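You operate a simulated robot arm through the tools that you are given. There is no shell and no other tool. Be economical: measure what you need, move in short steps, check, and stop when the job is done.

You run a simulated two-armed robot. Do the job below in one go: nothing can be reset, and whatever is moved stays where it is left.

JOB
Test the purple sample in the drink view well, lamp on, drink type set to match.
Fine: green is LIME, purple BERRY, orange PEACH; the screen must show MATCH; lamp off again after; cup and knob stay; fizz pad and arm untouched. Set down upright: what you pick out. Where these are worked on the way, their far stop is far enough and under half their travel is too little: switch marked view lamp.

It is judged by the outcome, as a careful person would: the job done as asked, and still so three seconds after it is handed in. It fails if anything else is knocked over, pushed out of place, dropped, spilled or broken.

ROBOT AND FRAMES
Two 7-joint arms with fingered hands on one trunk, on a base that drives. Base frame: it is fixed to the floor where the robot stands at the start and does not move with it; the origin is under the middle of the robot, x ahead of it, y to its left, z up. Lengths are in m, angles in degrees, forces in N, time in s.
The left shoulder is at the start at [0.07, 0.142, 1.164], the right one opposite. With the tool pointing down near the work surface each hand reaches from about 0.42 to 0.8 m from the robot's upright axis, wherever it stands, measured 20 degrees to its own side. Places, roughly: blue knob marked drink type [0.5, -0.1, 0.9]; green button marked test [0.6, -0.1, 0.9]; swing arm with yellow knob [0.7, 0, 1]; switch marked view lamp [0.5, 0, 0.9]; well marked drink view [0.5, 0, 0.9]; yellow knob marked fizz pad [0.6, 0, 0.9]. Payload 3.6 kg a hand.
Tool frame (each hand has its own): the origin (TCP) lies between the finger pads and is the grasp point; the fingertips stand 0.025 m ahead of it; z points along the fingers, y is the line along which they close. Largest opening 0.088 m; the body of the gripper starts 0.029 m behind the TCP. The gripper is a hand of 5 fingers: y runs from the thumb to the fingers, the wrist lies at [-0.013, -0.097, -0.162] in the tool frame, and closing takes about 1.5 s.
Orientation is that of the tool frame in the base frame, as a unit quaternion [w, x, y, z]. With the fingers straight down and the wrist toward the robot, the tool's x, y and z point along [0, 1, 0], [1, 0, 0] and [0, 0, -1] of the base frame.

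CONTROLS
- The arms move only by the tool move_arm. It takes "left_steps", "right_steps" or both (then of equal length, played together; a hand with none holds still); each is a list of rows, each a list of 6 numbers: the shift along the base's x, y, z in m, then the turn, a rotation vector about the base's x, y, z in degrees. In form: [[dx, dy, dz, rx, ry, rz], ...]. A call has 1 to 20 rows; each row is the pose to reach, as a shift and turn from the pose commanded when the call began. "left_jaw" and "right_jaw" are, for a hand that has rows, the opening, from 0 (shut) to 1 (fully open), set as the call begins (left out, the last holds). Rows are played at 5 a second. More than 0.05 m and 8.6 degrees between two rows, or a gripper value outside its range, and nothing of the call is played. Where a pose cannot be reached the arm comes as near as it can. A force on the tool above 40 N (or 10 N above the force at the start of the call, whichever is more), or a blocked arm, ends the call early, and 0.2 s more pass. The fingers move at their own pace (about 0.072 m/s each) and stop on an object; they squeeze with about 25 N. The grip force told is the motor's: it shows also when the fingers shut on nothing. Time passes only in rows, and 0.2 s behind the last, so rows that repeat a pose let the fingers close. The reply holds the time, the measured pose of the TCP, the force on the tool along the base axes, the opening and the grip force, in the units named above and with some noise, with the torque about the TCP (base axes, N m) and any sound that the robot's microphone picked up.
- Cameras (640 x 400 px; columns grow to the right, rows downward): "scene" is now at [0.1452, 0.0064, 1.4168]; the picture's right is [0.01, -1.00, 0.00], its down [-0.50, -0.01, -0.87] and it looks along [0.87, 0.01, -0.50] (base axes); focal length 250 px, centre (320, 200). "left" rides on the left gripper at [-0.059, -0.079, -0.105] in its tool frame; the picture's right is [-0.73, -0.32, 0.61], its down [0.62, -0.68, 0.38] and it looks along [0.29, 0.66, 0.70] (tool axes); focal length 234 px, centre (320, 200). "right" rides on the right gripper at [0.059, -0.079, -0.105] in its tool frame; the picture's right is [-0.73, 0.32, -0.61], its down [-0.62, -0.68, 0.38] and it looks along [-0.29, 0.66, 0.70] (tool axes); focal length 234 px, centre (320, 200). There is no depth. A picture from a camera that has moved, and an enlarged one, comes with that camera's place and axes in the base frame and with its lens. The place of the scene camera against the robot may be out by one fixed shift of up to 0.025 m in any direction.
- grab_frame(camera): a new picture of that camera. No time passes.
- slide_trunk(by): slides the trunk up (or, below 0, down) by that many m; the arms and the scene camera ride with it, the base frame stays. It gives what a move gives, with no picture.
- base_move(legs): drives the robot by 1 to 6 legs, each [ahead, left, turn to the left] in m, m and degrees, along the robot's own axes; the way and the turn of a leg run together, so that a leg with both is an arc; at most 1.5 m and 180 degrees a leg. The arms and the cameras ride along, it lands a little off, and it stops where it bumps. It gives what a move gives.
- finger_targets(index, middle, ring, little, thumb_bend, thumb_turn, hand): sets how far each is bent, from 0 (flat) to 1 (curled in); at 0.3 the hand is open as for a grip, at 0.7 the pads meet at the TCP. One left out holds its place. A second passes; each finger stops where it meets its share of the squeeze, and holds until it gets a number again. A gripper value or a shape takes the hand back. It gives what a move gives, with no picture; readings hold the bend of each and the force on index, middle, ring, little, thumb and palm. thumb_turn goes from beside the hand (0) to across from the fingers (1), as for a grip.
- set_grasp(shape, hand): the hand has 5 fingers and takes this shape, open, in about a second: jaw (thumb against the fingers, like two jaws); tri (thumb and two fingers); tip (a fingertip pinch); poke (one finger out to press); point (the index stretched); flat (the hand flat); cup (the hand cupped); fist (a fist). The gripper value then closes the fingers along that shape, each until it touches; the sizes above hold for jaw. It gives what a move gives, with no picture.
- aim_head(pan, tilt): turns the head with the scene camera to pan (to the left, within 86 degrees either way) and tilt (down, from -29 to 69), counted from straight ahead of the robot. It gives what a move gives.
- zoom(camera, box): a new picture of the part [left, top, right, bottom] of that camera's present view, enlarged. No time passes.
- finish_job(): hands the job in; it is judged then, once.

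Work in short steps. Places have to be worked out from the pictures, the camera data and where the tool is seen: move nearer, look again, correct. Check each grasp and each placing, and mend what went wrong. You have 120 turns and 108 pictures in all, those below and enlarged ones among them. Open the grippers and draw the arms clear of the work before you hand the job in, unless the task says otherwise; then end with one line.

The tools are called after "Call:" as name(argument=value, ...) on one line, values as JSON. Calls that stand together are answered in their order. move_arm: Moves the arms, as the interface text tells. Its arguments: {"type":"object","properties":{"left_steps":{"type":"array","items":{"type":"array","items":{"type":"number"}}},"left_jaw":{"type":"number"},"right_steps":{"type":"array","items":{"type":"array","items":{"type":"number"}}},"right_jaw":{"type":"number"}},"required":[]} The other tools are called the same way: slide_trunk (by) slides the trunk up or down; set_grasp (shape, hand) gives the hand a shape; finger_targets (index, middle, ring, little, thumb_bend, thumb_turn, hand) moves the fingers one by one; base_move (legs) drives the base; aim_head (pan, tilt) turns the head that bears the scene camera; grab_frame (camera) takes a picture; zoom (camera, box) takes an enlarged picture of a part of a camera's view; finish_job () hands the job in.

At the start:

```text
time: 0.0
left_tcp_pos: [0.4989, 0.2709, 1.2644]
left_orientation: [0.0, 0.707, 0.707, -0.001]
left_ft_force: [0.3, 0.1, -0.3]
left_ft_torque: [0.0, 0.02, -0.02]
left_grip_width: 0.0875
left_grip_force: 0.1
left_shape: jaw
left_bend: [0.3, 0.3, 0.3, 0.3, 0.3, 0.98]
left_finger forces: [0.0, 0.1, 0.0, 0.1, 0.0, 0.1]
right_tcp_pos: [0.5354, -0.2156, 1.2275]
right_orientation: [-0.001, 0.708, 0.706, 0.001]
right_ft_force: [0.4, 0.4, 0.1]
right_ft_torque: [-0.02, -0.03, 0.03]
right_grip_width: 0.0876
right_grip_force: 0.0
right_shape: jaw
right_bend: [0.3, 0.3, 0.3, 0.3, 0.3, 0.98]
right_finger forces: [0.0, 0.0, 0.0, 0.0, 0.0, 0.0]
trunk travel left (down, up): [-0.7, 0.24]
robot x, y, heading: [0.0014, -0.0, 0.0]
head pan, tilt: [0.6, 29.9]
```

scene: 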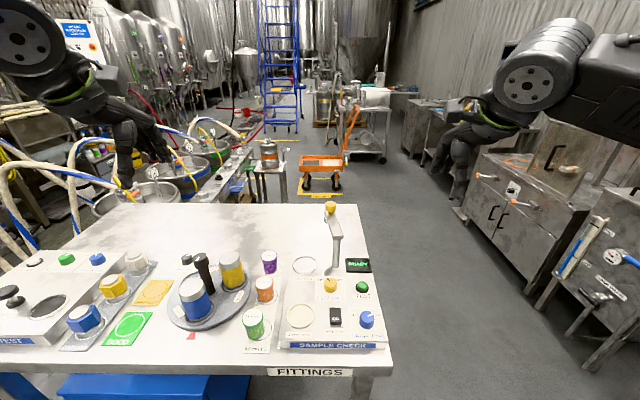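
right: 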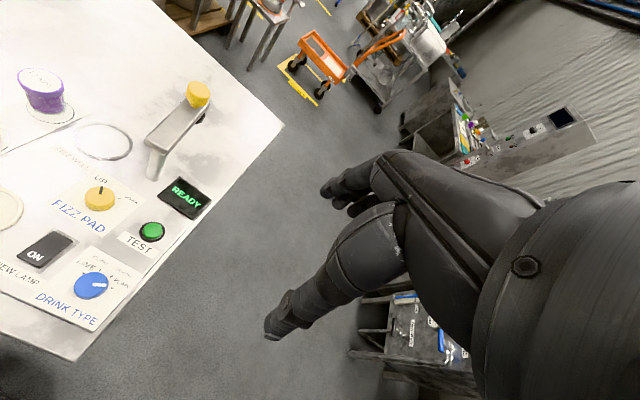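
left: 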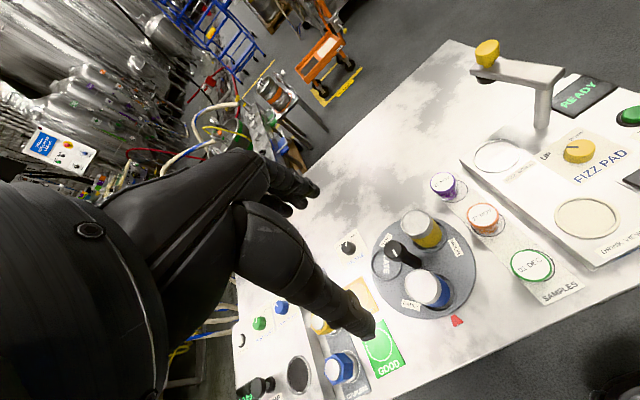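

I see the sample check panel; I look closer at it first.

Call:
zoom(camera="scene", box=[230, 190, 400, 360])

Call:
zoom(camera="right", box=[0, 130, 220, 340])

```text
2.35 times, centred on (315, 275) of scene
camera zoom: at [0.1452, 0.0064, 1.4168], right [0.01, -1.0, 0.0], down [-0.5, -0.01, -0.87], along [0.87, 0.01, -0.5], focal length 589 px, centre (332, 24)
```

zoom: 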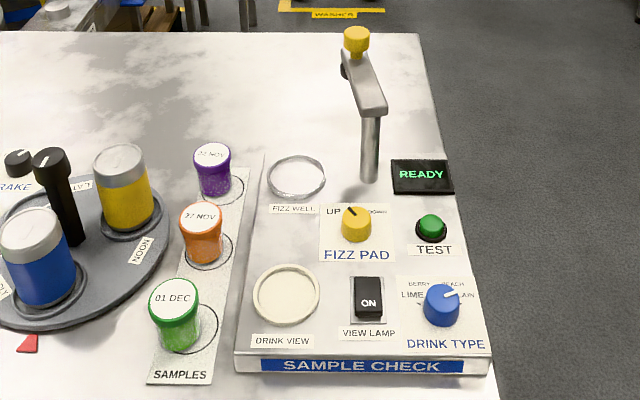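

```text
1.90 times, centred on (110, 235) of right
camera zoom: at [0.4574, -0.1572, 1.3348], right [0.32, -0.73, 0.61], down [-0.68, -0.62, -0.38], along [0.66, -0.29, -0.7], focal length 446 px, centre (720, 133)
```

zoom: 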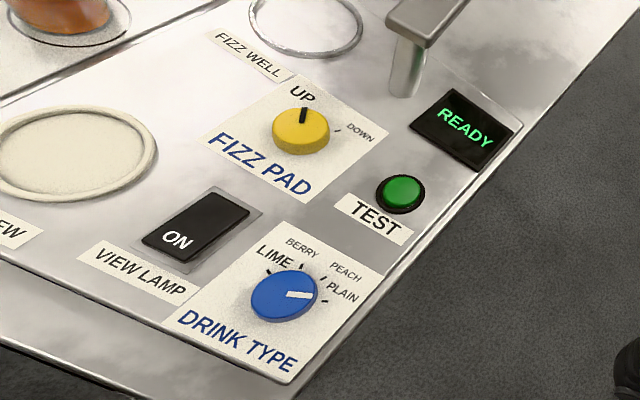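

Stereo puts the purple lid near (0.67, 0.15, 0.917) and the knob near (0.49, -0.10, 0.9). I bring both hands closer, at a safe height, for better views.

Call:
move_arm(left_steps=[[0.03, -0.015, -0.035, 0, 0, 0], [0.06, -0.03, -0.07, 0, 0, 0], [0.09, -0.05, -0.11, 0, 0, 0], [0.12, -0.07, -0.15, 0, 0, 0], [0.12, -0.07, -0.15, 0, 0, 0]], right_steps=[[0, 0.02, -0.03, 0, 0, 0], [-0.01, 0.04, -0.06, 0, 0, 0], [-0.02, 0.06, -0.09, 0, 0, 0], [-0.02, 0.08, -0.11, 0, 0, 0], [-0.02, 0.08, -0.11, 0, 0, 0]])

Call:
grab_frame(camera="left")

Call:
grab_frame(camera="right")

```text
refused: row 3 steps farther than a row can; nothing moved
```

```text
102 pictures are left
camera left: at [0.4188, 0.211, 1.3694], right [-0.32, -0.73, -0.61], down [-0.68, 0.62, -0.38], along [0.66, 0.29, -0.7], focal length 234 px, centre (320, 200)
```

left: 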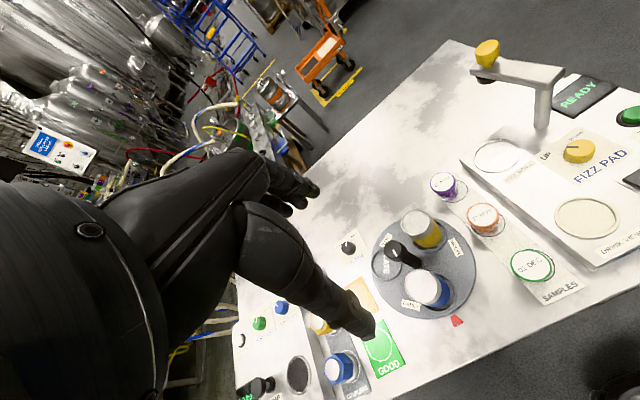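

```text
101 pictures are left
camera right: at [0.4574, -0.1572, 1.3348], right [0.32, -0.73, 0.61], down [-0.68, -0.62, -0.38], along [0.66, -0.29, -0.7], focal length 234 px, centre (320, 200)
```

right: 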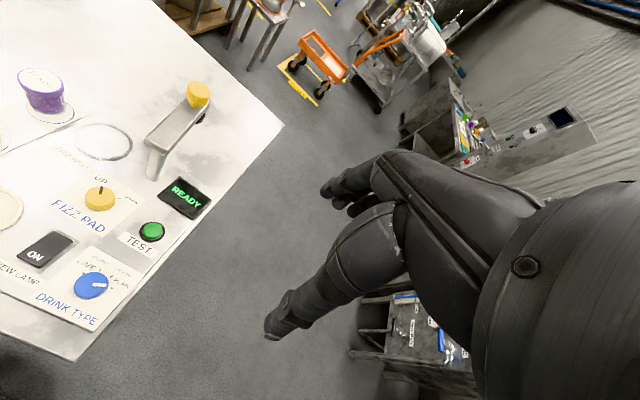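

A row was too long; I use the same path with finer rows.

Call:
move_arm(left_steps=[[0.024, -0.014, -0.03, 0, 0, 0], [0.048, -0.028, -0.06, 0, 0, 0], [0.072, -0.042, -0.09, 0, 0, 0], [0.096, -0.056, -0.12, 0, 0, 0], [0.12, -0.07, -0.15, 0, 0, 0], [0.12, -0.07, -0.15, 0, 0, 0]], right_steps=[[0, 0.02, -0.025, 0, 0, 0], [-0.01, 0.04, -0.05, 0, 0, 0], [-0.02, 0.06, -0.08, 0, 0, 0], [-0.02, 0.08, -0.1, 0, 0, 0], [-0.02, 0.08, -0.11, 0, 0, 0], [-0.02, 0.08, -0.11, 0, 0, 0]])

Call:
grab_frame(camera="left")

Call:
grab_frame(camera="right")

```text
time: 1.4
left_tcp_pos: [0.6194, 0.2022, 1.1144]
left_orientation: [0.002, 0.707, 0.707, 0.001]
left_ft_force: [-0.6, 0.0, -0.1]
left_ft_torque: [0.01, -0.01, 0.0]
left_grip_width: 0.088
left_grip_force: 0.0
left_shape: jaw
left_bend: [0.3, 0.3, 0.3, 0.3, 0.3, 0.98]
left_finger forces: [0.0, 0.0, 0.1, 0.0, 0.1, 0.0]
right_tcp_pos: [0.5151, -0.1353, 1.1208]
right_orientation: [0.001, 0.708, 0.707, 0.001]
right_ft_force: [-0.5, 0.1, 0.6]
right_ft_torque: [0.0, -0.02, 0.01]
right_grip_width: 0.0877
right_grip_force: 0.1
right_shape: jaw
right_bend: [0.3, 0.3, 0.3, 0.3, 0.3, 0.98]
right_finger forces: [0.0, 0.0, 0.1, 0.1, 0.0, 0.1]
trunk travel left (down, up): [-0.7, 0.24]
robot x, y, heading: [0.002, 0.0026, -0.1]
head pan, tilt: [0.6, 29.9]
```

```text
100 pictures are left
camera left: at [0.5391, 0.1431, 1.2205], right [-0.32, -0.73, -0.61], down [-0.68, 0.62, -0.38], along [0.66, 0.29, -0.7], focal length 234 px, centre (320, 200)
```

left: 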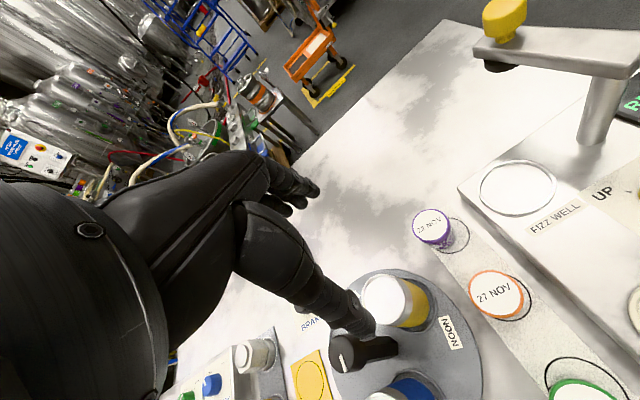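

```text
99 pictures are left
camera right: at [0.4365, -0.0768, 1.2257], right [0.32, -0.73, 0.61], down [-0.68, -0.62, -0.38], along [0.66, -0.29, -0.7], focal length 234 px, centre (320, 200)
```

right: 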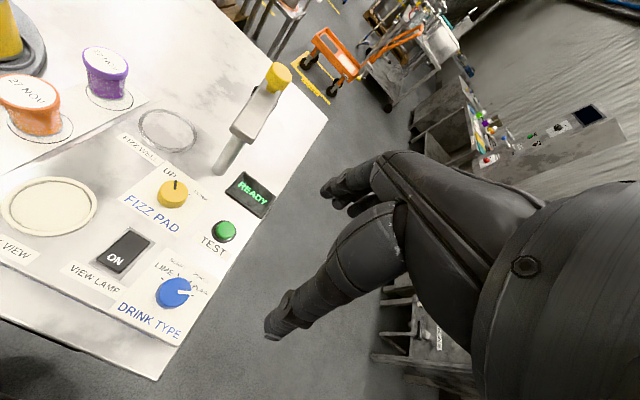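

Two-camera intersection: purple lid centre (0.666, 0.145, 0.920), table ≈0.862, knob ≈(0.488, -0.098, ~0.90). I zoom in on the knob, switch and wells.

Call:
zoom(camera="right", box=[90, 200, 270, 350])

Call:
zoom(camera="scene", box=[280, 260, 400, 360])

```text
2.67 times, centred on (180, 275) of right
camera zoom: at [0.4365, -0.0768, 1.2257], right [0.32, -0.73, 0.61], down [-0.68, -0.62, -0.38], along [0.66, -0.29, -0.7], focal length 624 px, centre (693, 0)
```

zoom: 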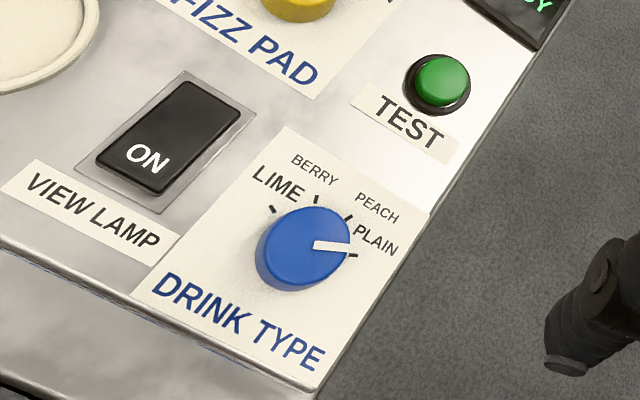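

```text
4.00 times, centred on (340, 310) of scene
camera zoom: at [0.1438, 0.0067, 1.4169], right [0.01, -1.0, 0.0], down [-0.5, -0.01, -0.87], along [0.87, 0.01, -0.5], focal length 1001 px, centre (240, -240)
```

zoom: 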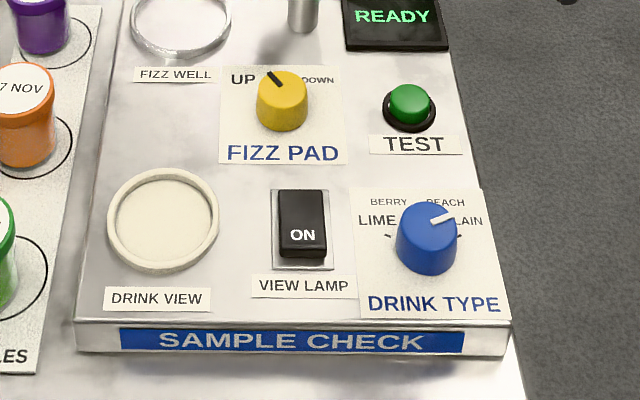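

Ticks are at ±22.5° and ±67.5° about the knob centre (0.489, -0.099). It is at PLAIN, so BERRY is 90° anticlockwise from above. I give the right hand a tip pinch and see what it looks like.

Call:
set_grasp(hand="right", shape="tip")

Call:
grab_frame(camera="right")

Call:
grab_frame(camera="scene")

```text
time: 2.3
left_tcp_pos: [0.6194, 0.202, 1.114]
left_orientation: [0.0, 0.707, 0.707, 0.0]
left_ft_force: [-1.1, 0.5, 0.5]
left_ft_torque: [0.02, 0.0, 0.03]
left_grip_width: 0.0878
left_grip_force: 0.1
left_shape: jaw
left_bend: [0.3, 0.3, 0.3, 0.3, 0.3, 0.98]
left_finger forces: [0.0, 0.0, 0.0, 0.0, 0.0, 0.1]
right_tcp_pos: [0.5173, -0.1347, 1.1189]
right_orientation: [-0.001, 0.708, 0.707, 0.0]
right_ft_force: [-0.5, -0.4, -0.4]
right_ft_torque: [0.0, 0.04, 0.0]
right_grip_width: 0.0879
right_grip_force: 0.1
right_shape: tip
right_bend: [0.3, 0.98, 0.99, 0.99, 0.3, 0.98]
right_finger forces: [0.0, 0.0, 0.1, 0.1, 0.0, 0.2]
trunk travel left (down, up): [-0.7, 0.24]
robot x, y, heading: [0.0005, 0.0011, 0.1]
head pan, tilt: [0.6, 29.9]
```

```text
96 pictures are left
camera right: at [0.4381, -0.0773, 1.2253], right [0.32, -0.73, 0.61], down [-0.68, -0.62, -0.38], along [0.66, -0.29, -0.7], focal length 234 px, centre (320, 200)
```

right: 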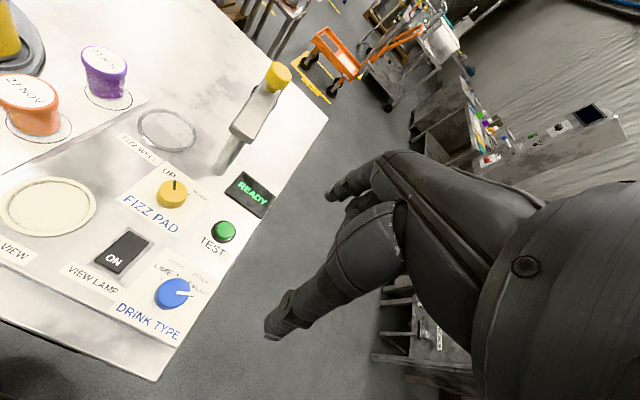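

```text
95 pictures are left
camera scene: at [0.1455, 0.0064, 1.4167], right [0.01, -1.0, 0.0], down [-0.5, -0.01, -0.87], along [0.87, 0.01, -0.5], focal length 250 px, centre (320, 200)
```

scene: 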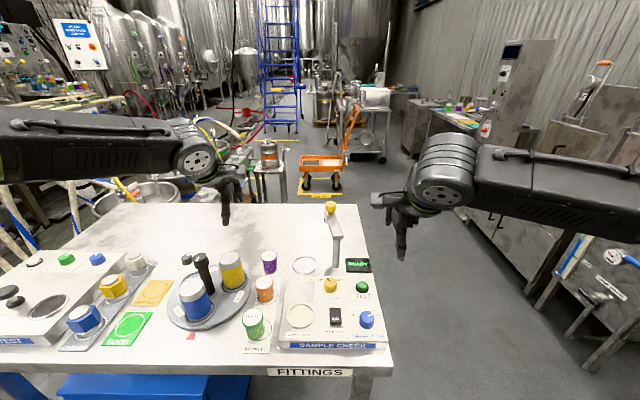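

The pinch midpoint lies near the TCP in plan. I turn the right hand -45° and come down to 0.06 m above the knob to check alignment.

Call:
move_arm(right_steps=[[-0.005, 0.006, -0.025, 0, 0, -7.5], [-0.01, 0.012, -0.05, 0, 0, -15], [-0.015, 0.018, -0.075, 0, 0, -22.5], [-0.02, 0.024, -0.1, 0, 0, -30], [-0.024, 0.03, -0.125, 0, 0, -37.5], [-0.028, 0.036, -0.15, 0, 0, -45], [-0.028, 0.036, -0.15, 0, 0, -45]], right_jaw=0.8)

Call:
grab_frame(camera="right")

Call:
zoom(camera="scene", box=[280, 220, 440, 360])

Call:
grab_frame(camera="left")

```text
time: 3.9
left_tcp_pos: [0.6195, 0.2014, 1.1154]
left_orientation: [0.0, 0.707, 0.708, 0.0]
left_ft_force: [0.0, 0.1, -1.3]
left_ft_torque: [-0.01, 0.04, 0.0]
left_grip_width: 0.0876
left_grip_force: 0.1
left_shape: jaw
left_bend: [0.3, 0.3, 0.3, 0.3, 0.3, 0.98]
left_finger forces: [0.0, 0.1, 0.0, 0.0, 0.0, 0.0]
right_tcp_pos: [0.4897, -0.1014, 0.9673]
right_orientation: [0.0, 0.925, 0.381, 0.001]
right_ft_force: [0.2, -0.3, 0.5]
right_ft_torque: [0.02, -0.02, 0.01]
right_grip_width: 0.0708
right_grip_force: 0.0
right_shape: tip
right_bend: [0.29, 0.98, 0.99, 0.99, 0.49, 0.99]
right_finger forces: [0.0, 0.0, 0.1, 0.0, 0.0, 0.0]
trunk travel left (down, up): [-0.7, 0.24]
robot x, y, heading: [-0.0005, -0.0023, 0.1]
head pan, tilt: [0.6, 29.9]
```

```text
94 pictures are left
camera right: at [0.4751, -0.0046, 1.0742], right [-0.29, -0.74, 0.61], down [-0.92, 0.04, -0.38], along [0.26, -0.67, -0.7], focal length 234 px, centre (320, 200)
```

right: 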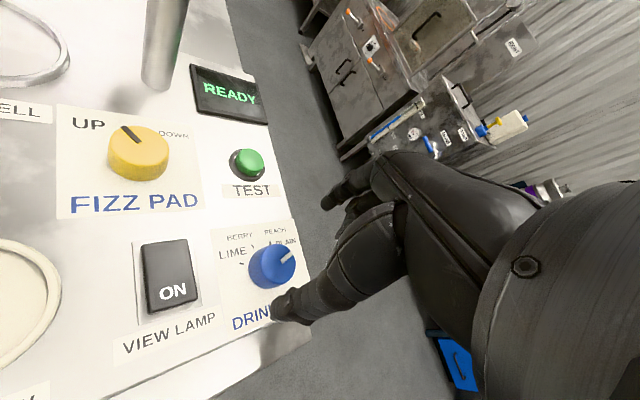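

```text
2.86 times, centred on (360, 290) of scene
camera zoom: at [0.1449, 0.0058, 1.4168], right [0.01, -1.0, 0.0], down [-0.5, 0.0, -0.87], along [0.87, 0.01, -0.5], focal length 715 px, centre (206, -57)
```

zoom: 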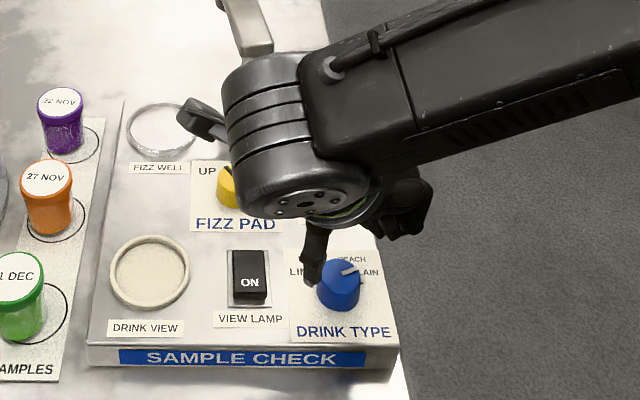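

```text
92 pictures are left
camera left: at [0.5399, 0.1425, 1.2203], right [-0.32, -0.73, -0.61], down [-0.68, 0.62, -0.38], along [0.66, 0.29, -0.7], focal length 234 px, centre (320, 200)
```

left: 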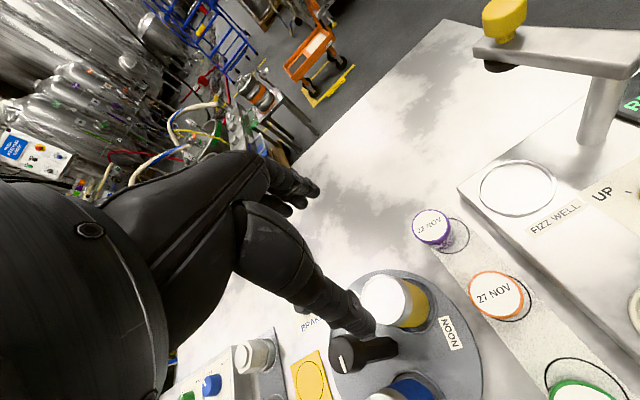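

Thumb and index are on the tool's centreline; the knob reads (0.487, -0.100). I descend straddling it.

Call:
move_arm(right_steps=[[-0.002, 0.0015, -0.02, 0, 0, 0], [-0.002, 0.0015, -0.035, 0, 0, 0], [-0.002, 0.0015, -0.048, 0, 0, 0], [-0.002, 0.0015, -0.057, 0, 0, 0], [-0.002, 0.0015, -0.057, 0, 0, 0]])

Call:
grab_frame(camera="right")

Call:
zoom(camera="scene", box=[310, 260, 430, 360])

```text
time: 5.1
left_tcp_pos: [0.6172, 0.2023, 1.1161]
left_orientation: [0.001, 0.707, 0.707, 0.0]
left_ft_force: [-0.6, 0.0, 0.0]
left_ft_torque: [-0.04, -0.04, 0.0]
left_grip_width: 0.0879
left_grip_force: 0.0
left_shape: jaw
left_bend: [0.3, 0.3, 0.3, 0.3, 0.3, 0.98]
left_finger forces: [0.1, 0.0, 0.1, 0.1, 0.0, 0.0]
right_tcp_pos: [0.4837, -0.0993, 0.914]
right_orientation: [0.001, 0.924, 0.382, 0.004]
right_ft_force: [5.4, -4.1, 34.4]
right_ft_torque: [0.87, 0.77, -0.04]
right_grip_width: 0.0695
right_grip_force: 0.1
right_shape: tip
right_bend: [0.28, 0.98, 0.99, 0.99, 0.51, 0.99]
right_finger forces: [3.1, 0.0, 0.0, 0.1, 30.9, 0.0]
trunk travel left (down, up): [-0.7, 0.24]
robot x, y, heading: [0.0023, -0.0022, -0.1]
head pan, tilt: [0.6, 29.9]
```

```text
91 pictures are left
camera right: at [0.4703, -0.0028, 1.0206], right [-0.29, -0.74, 0.6], down [-0.92, 0.04, -0.39], along [0.26, -0.67, -0.7], focal length 234 px, centre (320, 200)
```

right: 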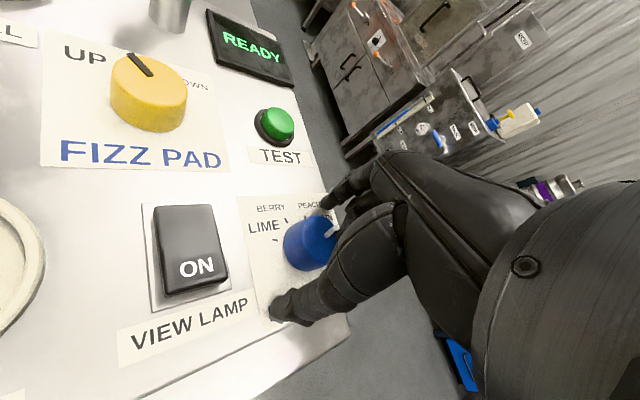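

```text
4.00 times, centred on (370, 310) of scene
camera zoom: at [0.1423, 0.006, 1.4177], right [0.01, -1.0, 0.0], down [-0.5, 0.0, -0.87], along [0.87, 0.01, -0.5], focal length 1001 px, centre (120, -240)
```

zoom: 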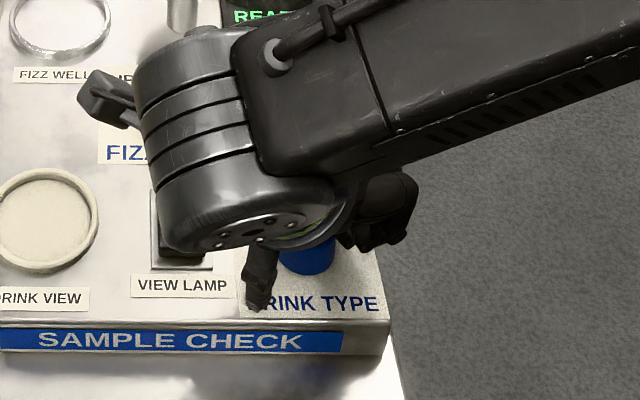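

The thumb touched the panel at TCP z 0.914. I lift 6 mm, then close on the knob.

Call:
move_arm(right_steps=[[0.002, 0, 0.005, 0, 0, 0], [0.002, 0, 0.005, 0, 0, 0]])

Call:
move_arm(right_steps=[[0, 0, 0, 0, 0, 0], [0, 0, 0, 0, 0, 0], [0, 0, 0, 0, 0, 0], [0, 0, 0, 0, 0, 0], [0, 0, 0, 0, 0, 0], [0, 0, 0, 0, 0, 0], [0, 0, 0, 0, 0, 0]], right_jaw=0.1)

Call:
grab_frame(camera="right")

```text
time: 5.7
left_tcp_pos: [0.6205, 0.204, 1.1139]
left_orientation: [0.0, 0.707, 0.707, 0.0]
left_ft_force: [-0.2, -1.0, 0.1]
left_ft_torque: [0.03, 0.03, 0.02]
left_grip_width: 0.0877
left_grip_force: 0.1
left_shape: jaw
left_bend: [0.3, 0.3, 0.3, 0.3, 0.3, 0.98]
left_finger forces: [0.1, 0.1, 0.1, 0.0, 0.0, 0.0]
right_tcp_pos: [0.4882, -0.0998, 0.9152]
right_orientation: [-0.001, 0.924, 0.383, 0.0]
right_ft_force: [0.5, 0.3, 0.0]
right_ft_torque: [0.0, -0.03, 0.0]
right_grip_width: 0.0705
right_grip_force: 0.1
right_shape: tip
right_bend: [0.28, 0.98, 0.99, 0.99, 0.49, 0.99]
right_finger forces: [0.0, 0.0, 0.1, 0.1, 0.0, 0.0]
trunk travel left (down, up): [-0.7, 0.24]
robot x, y, heading: [0.0028, 0.0029, -0.2]
head pan, tilt: [0.6, 29.9]
```

```text
time: 7.3
left_tcp_pos: [0.6193, 0.2041, 1.1134]
left_orientation: [0.0, 0.707, 0.707, 0.001]
left_ft_force: [0.0, 0.2, 0.4]
left_ft_torque: [-0.02, 0.02, 0.01]
left_grip_width: 0.0878
left_grip_force: 0.1
left_shape: jaw
left_bend: [0.3, 0.3, 0.3, 0.3, 0.3, 0.98]
left_finger forces: [0.1, 0.0, 0.0, 0.1, 0.0, 0.0]
right_tcp_pos: [0.4877, -0.0986, 0.9167]
right_orientation: [-0.001, 0.924, 0.382, 0.0]
right_ft_force: [-1.0, 3.4, -0.7]
right_ft_torque: [0.03, 0.02, -0.01]
right_grip_width: 0.0244
right_grip_force: 25.4
right_shape: tip
right_bend: [0.73, 1.0, 1.0, 1.0, 0.73, 1.0]
right_finger forces: [21.7, 0.0, 0.0, 0.0, 23.8, 0.0]
trunk travel left (down, up): [-0.7, 0.24]
robot x, y, heading: [0.0013, -0.0005, 0.0]
head pan, tilt: [0.6, 29.9]
```

```text
89 pictures are left
camera right: at [0.4736, -0.0017, 1.0232], right [-0.29, -0.74, 0.61], down [-0.92, 0.04, -0.38], along [0.26, -0.67, -0.7], focal length 234 px, centre (320, 200)
```

right: 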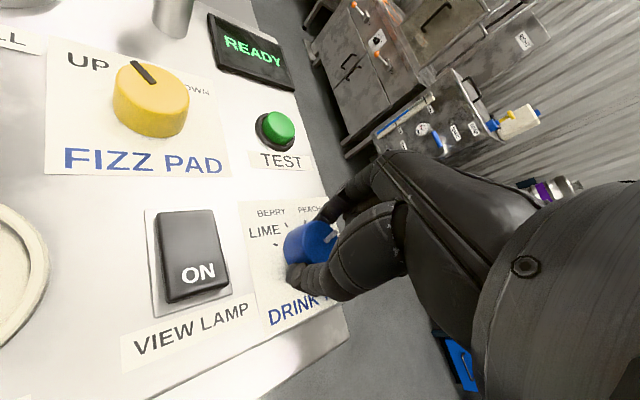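

Gripped on the knob. I turn it +90° about vertical.

Call:
move_arm(right_steps=[[0, 0, 0, 0, 0, 7.5], [0, 0, 0, 0, 0, 15], [0, 0, 0, 0, 0, 22.5], [0, 0, 0, 0, 0, 30], [0, 0, 0, 0, 0, 37.5], [0, 0, 0, 0, 0, 45], [0, 0, 0, 0, 0, 52.5], [0, 0, 0, 0, 0, 60], [0, 0, 0, 0, 0, 67.5], [0, 0, 0, 0, 0, 75], [0, 0, 0, 0, 0, 82.5], [0, 0, 0, 0, 0, 90], [0, 0, 0, 0, 0, 90]])

Call:
grab_frame(camera="right")

Call:
zoom(camera="scene", box=[280, 260, 400, 360])

```text
time: 10.1
left_tcp_pos: [0.6188, 0.2036, 1.1153]
left_orientation: [-0.001, 0.707, 0.707, 0.001]
left_ft_force: [0.7, -1.1, -0.1]
left_ft_torque: [0.0, 0.02, 0.0]
left_grip_width: 0.0879
left_grip_force: 0.0
left_shape: jaw
left_bend: [0.3, 0.3, 0.3, 0.3, 0.3, 0.98]
left_finger forces: [0.0, 0.1, 0.1, 0.0, 0.0, 0.0]
right_tcp_pos: [0.4879, -0.0978, 0.9168]
right_orientation: [-0.001, 0.383, 0.924, 0.001]
right_ft_force: [-4.7, 2.6, 2.3]
right_ft_torque: [0.07, 0.12, 0.02]
right_grip_width: 0.025
right_grip_force: 25.2
right_shape: tip
right_bend: [0.73, 1.0, 1.0, 1.0, 0.73, 0.99]
right_finger forces: [22.7, 0.0, 0.0, 0.0, 24.5, 0.1]
trunk travel left (down, up): [-0.7, 0.24]
robot x, y, heading: [0.0008, 0.001, -0.2]
head pan, tilt: [0.6, 29.9]
```

```text
88 pictures are left
camera right: at [0.39, -0.1122, 1.0231], right [0.74, -0.29, 0.61], down [-0.04, -0.92, -0.38], along [0.67, 0.26, -0.7], focal length 234 px, centre (320, 200)
```

right: 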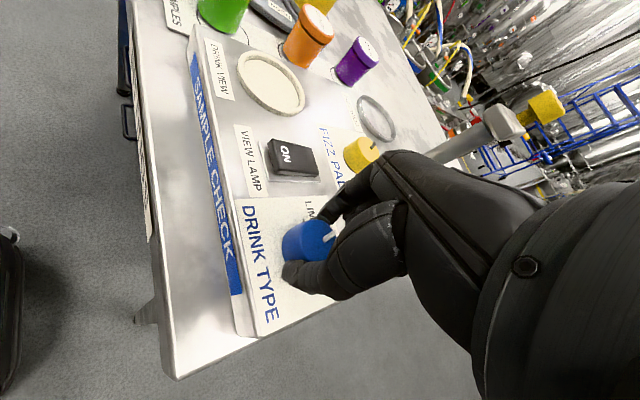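

```text
4.00 times, centred on (340, 310) of scene
camera zoom: at [0.1439, 0.007, 1.4169], right [0.01, -1.0, 0.0], down [-0.5, -0.01, -0.87], along [0.87, 0.01, -0.5], focal length 1001 px, centre (240, -240)
```

zoom: 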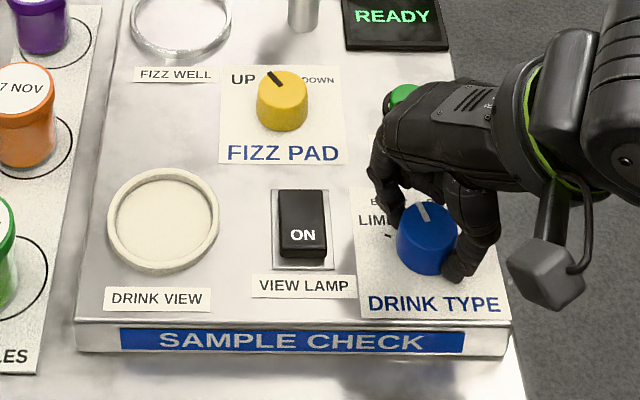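

The pointer is now at BERRY. I open modestly and lift straight up.

Call:
move_arm(right_steps=[[0, 0, 0, 0, 0, 0], [0, 0, 0, 0, 0, 0], [0, 0, 0, 0, 0, 0], [0, 0, 0, 0, 0, 0]], right_jaw=0.6)

Call:
move_arm(right_steps=[[0, 0, 0.03, 0, 0, 0], [0, 0, 0.06, 0, 0, 0], [0, -0.02, 0.1, 0, 0, 0], [0, -0.04, 0.14, 0, 0, 0], [0, -0.04, 0.14, 0, 0, 0]])

Call:
set_grasp(hand="right", shape="poke")

Call:
grab_frame(camera="right")

Call:
zoom(camera="scene", box=[280, 200, 440, 360])

```text
time: 11.1
left_tcp_pos: [0.6204, 0.2019, 1.1139]
left_orientation: [-0.001, 0.707, 0.708, 0.0]
left_ft_force: [0.4, -0.2, -0.7]
left_ft_torque: [0.01, 0.0, 0.0]
left_grip_width: 0.0878
left_grip_force: 0.0
left_shape: jaw
left_bend: [0.3, 0.3, 0.3, 0.3, 0.3, 0.98]
left_finger forces: [0.1, 0.0, 0.0, 0.0, 0.1, 0.1]
right_tcp_pos: [0.4897, -0.0987, 0.9161]
right_orientation: [-0.001, 0.384, 0.924, 0.0]
right_ft_force: [0.4, -0.5, -0.4]
right_ft_torque: [-0.01, 0.02, 0.0]
right_grip_width: 0.0524
right_grip_force: 0.0
right_shape: tip
right_bend: [0.31, 0.98, 0.99, 0.99, 0.65, 1.0]
right_finger forces: [0.0, 0.1, 0.1, 0.0, 0.0, 0.1]
trunk travel left (down, up): [-0.7, 0.24]
robot x, y, heading: [0.0002, 0.0005, 0.1]
head pan, tilt: [0.6, 29.9]
```

```text
time: 12.3
left_tcp_pos: [0.6198, 0.2025, 1.1143]
left_orientation: [0.001, 0.707, 0.707, 0.0]
left_ft_force: [-0.3, 0.7, 0.4]
left_ft_torque: [-0.01, 0.0, 0.0]
left_grip_width: 0.0876
left_grip_force: 0.1
left_shape: jaw
left_bend: [0.3, 0.3, 0.3, 0.3, 0.3, 0.98]
left_finger forces: [0.0, 0.1, 0.0, 0.1, 0.0, 0.0]
right_tcp_pos: [0.4907, -0.1382, 1.0581]
right_orientation: [-0.001, 0.383, 0.924, 0.001]
right_ft_force: [1.0, 0.2, 0.1]
right_ft_torque: [-0.02, -0.01, -0.03]
right_grip_width: 0.0526
right_grip_force: 0.0
right_shape: tip
right_bend: [0.3, 0.98, 0.99, 0.99, 0.65, 1.0]
right_finger forces: [0.1, 0.0, 0.0, 0.0, 0.0, 0.1]
trunk travel left (down, up): [-0.7, 0.24]
robot x, y, heading: [-0.0007, -0.0033, 0.0]
head pan, tilt: [0.6, 29.9]
```

```text
time: 13.2
left_tcp_pos: [0.6203, 0.2026, 1.1146]
left_orientation: [0.0, 0.707, 0.707, 0.0]
left_ft_force: [0.6, -0.3, 0.1]
left_ft_torque: [0.01, -0.03, 0.0]
left_grip_width: 0.0878
left_grip_force: 0.1
left_shape: jaw
left_bend: [0.3, 0.3, 0.3, 0.3, 0.3, 0.98]
left_finger forces: [0.0, 0.0, 0.0, 0.0, 0.1, 0.0]
right_tcp_pos: [0.4894, -0.1369, 1.0569]
right_orientation: [-0.001, 0.384, 0.924, 0.0]
right_ft_force: [-0.3, 0.3, 0.4]
right_ft_torque: [0.01, 0.01, 0.0]
right_grip_width: 0.0001
right_grip_force: 0.1
right_shape: poke
right_bend: [0.7, 0.7, 0.99, 0.99, 1.0, 1.0]
right_finger forces: [0.0, 0.0, 0.0, 0.1, 0.0, 0.0]
trunk travel left (down, up): [-0.7, 0.24]
robot x, y, heading: [0.0009, -0.0009, -0.1]
head pan, tilt: [0.6, 29.9]
```

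```text
86 pictures are left
camera right: at [0.3927, -0.1531, 1.1638], right [0.74, -0.29, 0.61], down [-0.04, -0.92, -0.38], along [0.67, 0.26, -0.7], focal length 234 px, centre (320, 200)
```

right: 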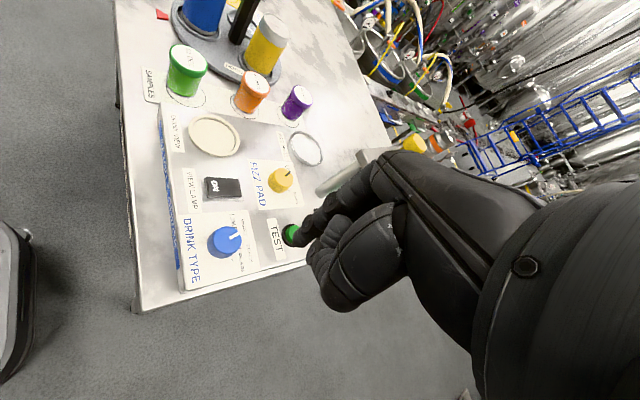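

```text
2.50 times, centred on (360, 280) of scene
camera zoom: at [0.1452, 0.0064, 1.4168], right [0.01, -1.0, 0.0], down [-0.5, -0.01, -0.87], along [0.87, 0.01, -0.5], focal length 626 px, centre (220, 0)
```

zoom: 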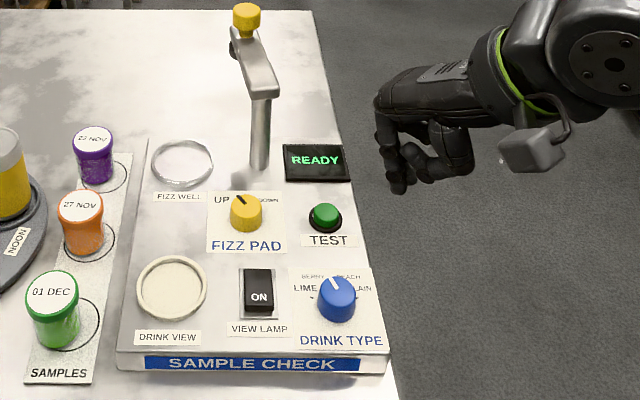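

Knob is at BERRY. I turn the poking hand back to the plain orientation and hover over the near (ON) end of the switch, estimated at (0.485, -0.029).

Call:
move_arm(right_steps=[[0, 0.02, 0, 0, 0, -7.5], [0, 0.04, 0, 0, 0, -15], [0, 0.06, -0.01, 0, 0, -22.5], [-0.004, 0.08, -0.03, 0, 0, -30], [-0.004, 0.1, -0.05, 0, 0, -37.5], [-0.004, 0.109, -0.08, 0, 0, -45], [-0.004, 0.109, -0.1, 0, 0, -45], [-0.004, 0.109, -0.1, 0, 0, -45]])

Call:
grab_frame(camera="right")

Call:
zoom(camera="scene", box=[280, 240, 400, 360])

```text
time: 15.0
left_tcp_pos: [0.6202, 0.2035, 1.1141]
left_orientation: [0.0, 0.707, 0.707, -0.001]
left_ft_force: [0.3, 0.4, 0.5]
left_ft_torque: [-0.02, -0.01, 0.03]
left_grip_width: 0.0878
left_grip_force: 0.1
left_shape: jaw
left_bend: [0.3, 0.3, 0.3, 0.3, 0.3, 0.98]
left_finger forces: [0.1, 0.0, 0.0, 0.0, 0.0, 0.0]
right_tcp_pos: [0.4832, -0.03, 0.9561]
right_orientation: [0.0, 0.708, 0.706, 0.0]
right_ft_force: [0.5, -1.0, -0.8]
right_ft_torque: [0.0, 0.02, 0.02]
right_grip_width: 0.0
right_grip_force: 0.1
right_shape: poke
right_bend: [0.7, 0.7, 0.99, 0.99, 1.0, 1.0]
right_finger forces: [0.0, 0.0, 0.0, 0.1, 0.0, 0.0]
trunk travel left (down, up): [-0.7, 0.24]
robot x, y, heading: [0.0005, 0.0, 0.1]
head pan, tilt: [0.6, 29.9]
```

```text
84 pictures are left
camera right: at [0.4053, 0.0292, 1.0632], right [0.32, -0.73, 0.61], down [-0.68, -0.62, -0.38], along [0.66, -0.29, -0.7], focal length 234 px, centre (320, 200)
```

right: 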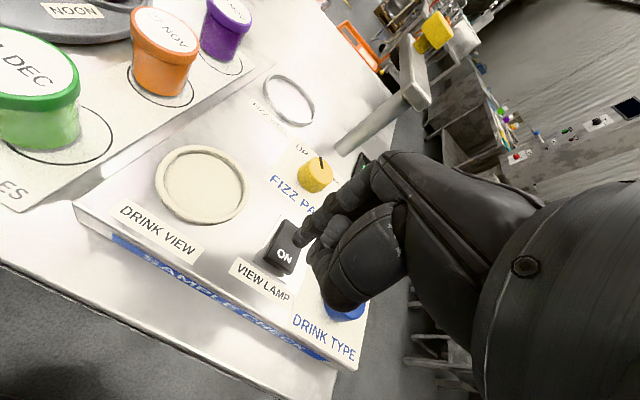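

```text
3.33 times, centred on (340, 300) of scene
camera zoom: at [0.145, 0.0068, 1.4168], right [0.01, -1.0, 0.0], down [-0.5, -0.01, -0.87], along [0.87, 0.01, -0.5], focal length 834 px, centre (253, -133)
```

zoom: 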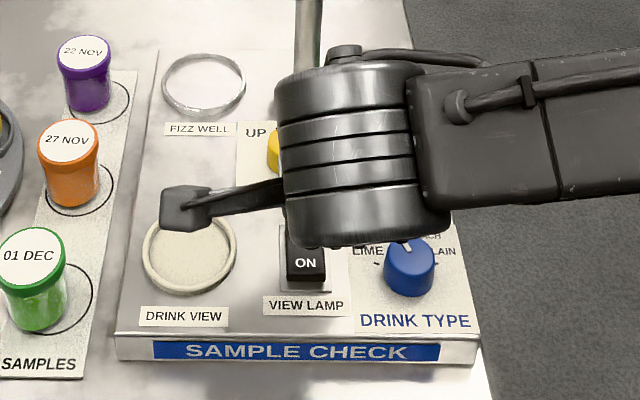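

The ON end refines to about (0.486, -0.033). To keep the curled fingers away from the knob I turn the hand -45° while hovering, then press slowly.

Call:
move_arm(right_steps=[[0.002, -0.002, 0, 0, 0, -8], [0.002, -0.002, 0, 0, 0, -16], [0.002, -0.002, 0, 0, 0, -24], [0.002, -0.002, 0, 0, 0, -32], [0.002, -0.002, 0, 0, 0, -40], [0.002, -0.002, -0.01, 0, 0, -45], [0.002, -0.002, -0.02, 0, 0, -45], [0.002, -0.002, -0.025, 0, 0, -45]])

Call:
grab_frame(camera="right")

```text
time: 16.8
left_tcp_pos: [0.6194, 0.2032, 1.1141]
left_orientation: [0.0, 0.707, 0.707, 0.0]
left_ft_force: [1.1, 0.3, -0.8]
left_ft_torque: [0.01, 0.0, 0.0]
left_grip_width: 0.088
left_grip_force: 0.0
left_shape: jaw
left_bend: [0.3, 0.3, 0.3, 0.3, 0.3, 0.98]
left_finger forces: [0.0, 0.0, 0.1, 0.0, 0.0, 0.0]
right_tcp_pos: [0.4861, -0.0299, 0.9318]
right_orientation: [0.0, 0.924, 0.383, 0.001]
right_ft_force: [0.6, -0.1, -0.2]
right_ft_torque: [0.0, 0.03, -0.04]
right_grip_width: 0.0
right_grip_force: 0.0
right_shape: poke
right_bend: [0.7, 0.7, 0.99, 0.99, 1.0, 1.0]
right_finger forces: [0.0, 0.0, 0.1, 0.0, 0.0, 0.0]
trunk travel left (down, up): [-0.7, 0.24]
robot x, y, heading: [-0.0021, 0.0012, -0.3]
head pan, tilt: [0.6, 29.9]
```

```text
82 pictures are left
camera right: at [0.4722, 0.0658, 1.0383], right [-0.29, -0.74, 0.61], down [-0.92, 0.04, -0.38], along [0.26, -0.67, -0.7], focal length 234 px, centre (320, 200)
```

right: 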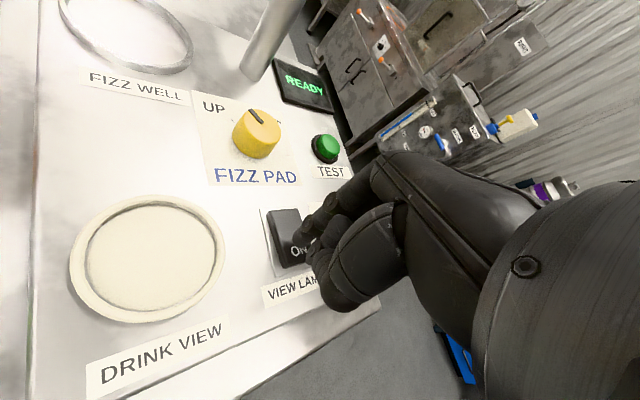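

The fingertip is over "ON". I press down in small rows, force-limited.

Call:
move_arm(right_steps=[[0, -0.002, -0.008, 0, 0, 0], [-0.002, -0.003, -0.014, 0, 0, 0], [-0.002, -0.003, -0.018, 0, 0, 0], [-0.002, -0.003, -0.021, 0, 0, 0], [-0.002, -0.003, -0.024, 0, 0, 0], [-0.002, -0.003, -0.027, 0, 0, 0], [-0.002, -0.003, -0.03, 0, 0, 0]])

Call:
grab_frame(camera="right")

```text
time: 17.4
left_tcp_pos: [0.618, 0.2023, 1.1155]
left_orientation: [0.0, 0.707, 0.707, 0.0]
left_ft_force: [1.3, 0.3, 0.1]
left_ft_torque: [-0.02, -0.02, 0.04]
left_grip_width: 0.0878
left_grip_force: 0.1
left_shape: jaw
left_bend: [0.3, 0.3, 0.3, 0.3, 0.3, 0.98]
left_finger forces: [0.0, 0.0, 0.0, 0.0, 0.0, 0.1]
right_tcp_pos: [0.4877, -0.0325, 0.9237]
right_orientation: [0.003, 0.924, 0.383, 0.009]
right_ft_force: [-3.5, -1.9, 18.7]
right_ft_torque: [0.0, 0.04, 0.03]
right_grip_width: 0.0
right_grip_force: 0.1
right_shape: poke
right_bend: [0.7, 0.7, 0.99, 0.99, 1.0, 1.0]
right_finger forces: [18.7, 0.8, 0.1, 0.0, 0.1, 0.0]
trunk travel left (down, up): [-0.7, 0.24]
robot x, y, heading: [-0.002, -0.001, 0.0]
head pan, tilt: [0.6, 29.9]
stopped in row 3 (right hand): the force on the tool passed its limit at 46 N (the readings are from after the stop); the commanded pose is now the measured one
```

```text
81 pictures are left
camera right: at [0.4713, 0.0642, 1.0302], right [-0.3, -0.74, 0.6], down [-0.92, 0.04, -0.4], along [0.27, -0.67, -0.69], focal length 234 px, centre (320, 200)
```

right: 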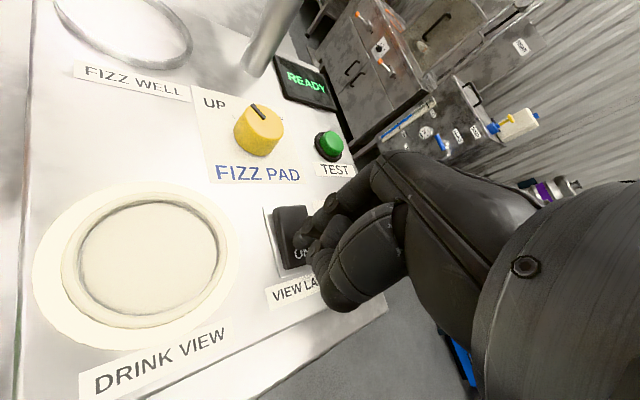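

A glow appeared around the drink view well, so the lamp looks lit. I lift off and inspect the switch.

Call:
move_arm(right_steps=[[0, 0, 0.03, 0, 0, 0], [0, -0.02, 0.07, 0, 0, 0], [0, -0.06, 0.1, 0, 0, 0], [0, -0.1, 0.12, 0, 0, 0], [0, -0.14, 0.14, 0, 0, 0], [0, -0.14, 0.14, 0, 0, 0]])

Call:
zoom(camera="scene", box=[280, 240, 400, 360])

Call:
grab_frame(camera="right")

```text
time: 18.8
left_tcp_pos: [0.6203, 0.2028, 1.1134]
left_orientation: [0.0, 0.707, 0.707, 0.0]
left_ft_force: [0.6, 0.7, -0.1]
left_ft_torque: [-0.01, -0.01, 0.01]
left_grip_width: 0.0878
left_grip_force: 0.0
left_shape: jaw
left_bend: [0.3, 0.3, 0.3, 0.3, 0.3, 0.98]
left_finger forces: [0.1, 0.0, 0.0, 0.0, 0.0, 0.0]
right_tcp_pos: [0.4892, -0.1729, 1.0635]
right_orientation: [0.0, 0.924, 0.381, 0.007]
right_ft_force: [-0.5, 0.2, -0.6]
right_ft_torque: [-0.01, 0.01, -0.03]
right_grip_width: 0.0001
right_grip_force: 0.1
right_shape: poke
right_bend: [0.7, 0.7, 0.99, 0.99, 1.0, 1.0]
right_finger forces: [0.1, 0.1, 0.0, 0.0, 0.1, 0.0]
trunk travel left (down, up): [-0.7, 0.24]
robot x, y, heading: [0.0022, 0.0001, 0.0]
head pan, tilt: [0.6, 29.9]
```

```text
3.33 times, centred on (340, 300) of scene
camera zoom: at [0.1461, 0.0075, 1.4167], right [0.01, -1.0, 0.0], down [-0.5, -0.01, -0.87], along [0.87, 0.01, -0.5], focal length 834 px, centre (253, -133)
```

zoom: 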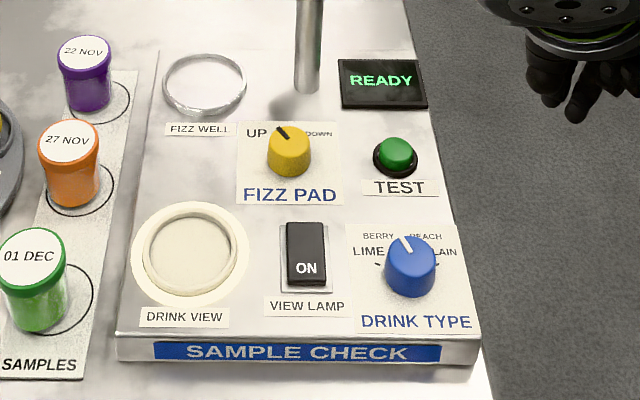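

```text
79 pictures are left
camera right: at [0.4734, -0.0758, 1.1694], right [-0.29, -0.74, 0.6], down [-0.92, 0.04, -0.39], along [0.27, -0.67, -0.69], focal length 234 px, centre (320, 200)
```

right: 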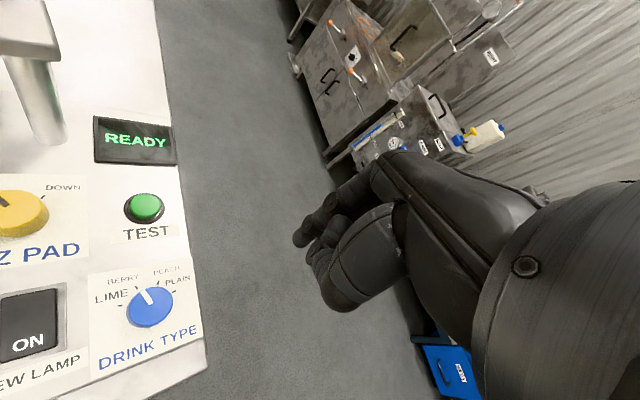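

Lamp is on and READY shows; test button is near (0.581, -0.101). Now I bring the open left hand above the purple cup.

Call:
move_arm(left_steps=[[0.012, -0.014, -0.03, 0, 0, 0], [0.024, -0.028, -0.06, 0, 0, 0], [0.036, -0.042, -0.09, 0, 0, 0], [0.046, -0.057, -0.12, 0, 0, 0], [0.046, -0.057, -0.135, 0, 0, 0], [0.046, -0.057, -0.135, 0, 0, 0]], left_jaw=1.0)

Call:
grab_frame(camera="left")

Call:
zoom(camera="scene", box=[160, 180, 400, 340])

```text
time: 20.2
left_tcp_pos: [0.6342, 0.1718, 0.9975]
left_orientation: [0.0, 0.707, 0.707, 0.001]
left_ft_force: [0.3, 0.8, -0.9]
left_ft_torque: [0.0, -0.01, 0.01]
left_grip_width: 0.088
left_grip_force: 0.1
left_shape: jaw
left_bend: [0.3, 0.3, 0.3, 0.3, 0.3, 0.98]
left_finger forces: [0.0, 0.1, 0.0, 0.0, 0.0, 0.0]
left hand out of reach, approached as far as the arm can: row 3, 4, 5, 6
right_tcp_pos: [0.4872, -0.1728, 1.0638]
right_orientation: [0.001, 0.924, 0.382, 0.008]
right_ft_force: [-0.4, 0.5, 0.9]
right_ft_torque: [0.01, 0.02, -0.01]
right_grip_width: 0.0001
right_grip_force: 0.2
right_shape: poke
right_bend: [0.7, 0.7, 0.99, 0.99, 1.0, 1.0]
right_finger forces: [0.0, 0.0, 0.0, 0.0, 0.1, 0.0]
trunk travel left (down, up): [-0.7, 0.24]
robot x, y, heading: [-0.0014, -0.0002, -0.2]
head pan, tilt: [0.6, 29.9]
```

```text
78 pictures are left
camera left: at [0.5539, 0.1115, 1.1023], right [-0.32, -0.73, -0.61], down [-0.68, 0.62, -0.38], along [0.66, 0.29, -0.7], focal length 234 px, centre (320, 200)
```

left: 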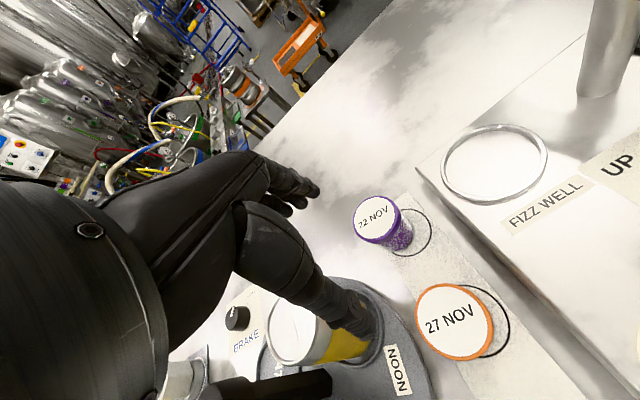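

```text
2.50 times, centred on (280, 260) of scene
camera zoom: at [0.145, 0.0063, 1.4168], right [0.01, -1.0, 0.0], down [-0.5, -0.01, -0.87], along [0.87, 0.01, -0.5], focal length 626 px, centre (420, 50)
```

zoom: 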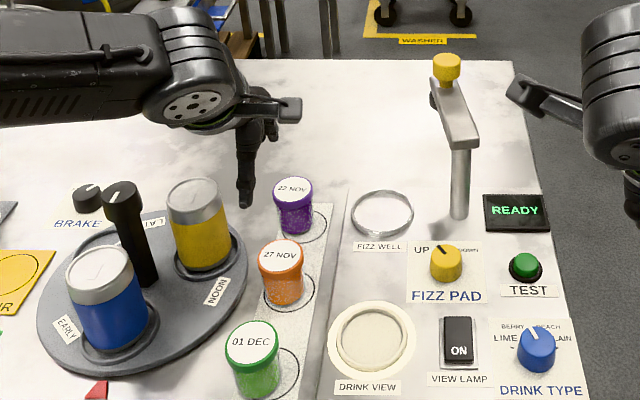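

The left arm reached a limit 3 cm short. I raise it a bit and try with the wrist turned outward (-25°), which may ease the joints.

Call:
move_arm(left_steps=[[0, 0, 0.03, 0, 0, 0], [0.005, -0.005, 0.05, 0, 0, -8], [0.01, -0.01, 0.05, 0, 0, -16], [0.02, -0.02, 0.05, 0, 0, -25], [0.03, -0.027, 0.03, 0, 0, -30], [0.03, -0.027, 0, 0, 0, -30], [0.03, -0.027, 0, 0, 0, -30]])

Call:
grab_frame(camera="left")

```text
refused: row 4 steps farther than a row can; nothing moved
```

```text
76 pictures are left
camera left: at [0.5539, 0.1115, 1.1023], right [-0.32, -0.73, -0.61], down [-0.68, 0.62, -0.38], along [0.66, 0.29, -0.7], focal length 234 px, centre (320, 200)
```

left: 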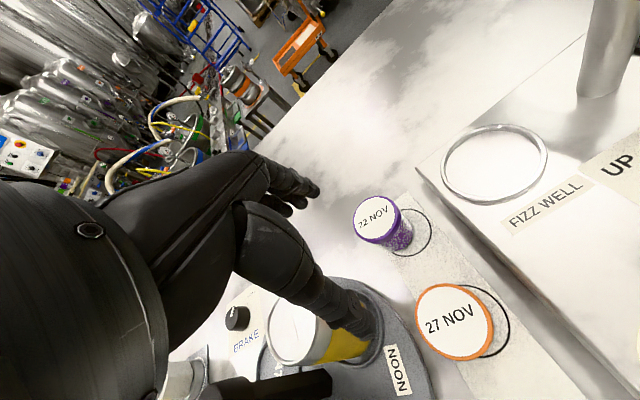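

Same move with rows within the turn limit.

Call:
move_arm(left_steps=[[0, 0, 0.03, 0, 0, 0], [0.005, -0.005, 0.05, 0, 0, -8], [0.01, -0.01, 0.05, 0, 0, -16], [0.02, -0.02, 0.05, 0, 0, -24], [0.03, -0.027, 0.03, 0, 0, -30], [0.03, -0.027, 0, 0, 0, -30], [0.03, -0.027, 0, 0, 0, -30]])

```text
time: 21.8
left_tcp_pos: [0.6429, 0.1585, 1.0058]
left_orientation: [0.0, 0.866, 0.5, 0.0]
left_ft_force: [0.2, 0.4, -0.7]
left_ft_torque: [-0.01, 0.0, -0.03]
left_grip_width: 0.0878
left_grip_force: 0.0
left_shape: jaw
left_bend: [0.3, 0.3, 0.3, 0.3, 0.3, 0.98]
left_finger forces: [0.0, 0.0, 0.1, 0.0, 0.0, 0.0]
left hand out of reach, approached as far as the arm can: row 5, 6, 7
right_tcp_pos: [0.4883, -0.1731, 1.064]
right_orientation: [0.002, 0.924, 0.382, 0.007]
right_ft_force: [-0.6, 0.1, 0.3]
right_ft_torque: [0.01, 0.0, -0.01]
right_grip_width: 0.0
right_grip_force: 0.0
right_shape: poke
right_bend: [0.7, 0.7, 0.99, 0.99, 1.0, 1.0]
right_finger forces: [0.0, 0.0, 0.0, 0.0, 0.0, 0.1]
trunk travel left (down, up): [-0.7, 0.24]
robot x, y, heading: [0.0013, 0.001, -0.1]
head pan, tilt: [0.6, 29.9]
```

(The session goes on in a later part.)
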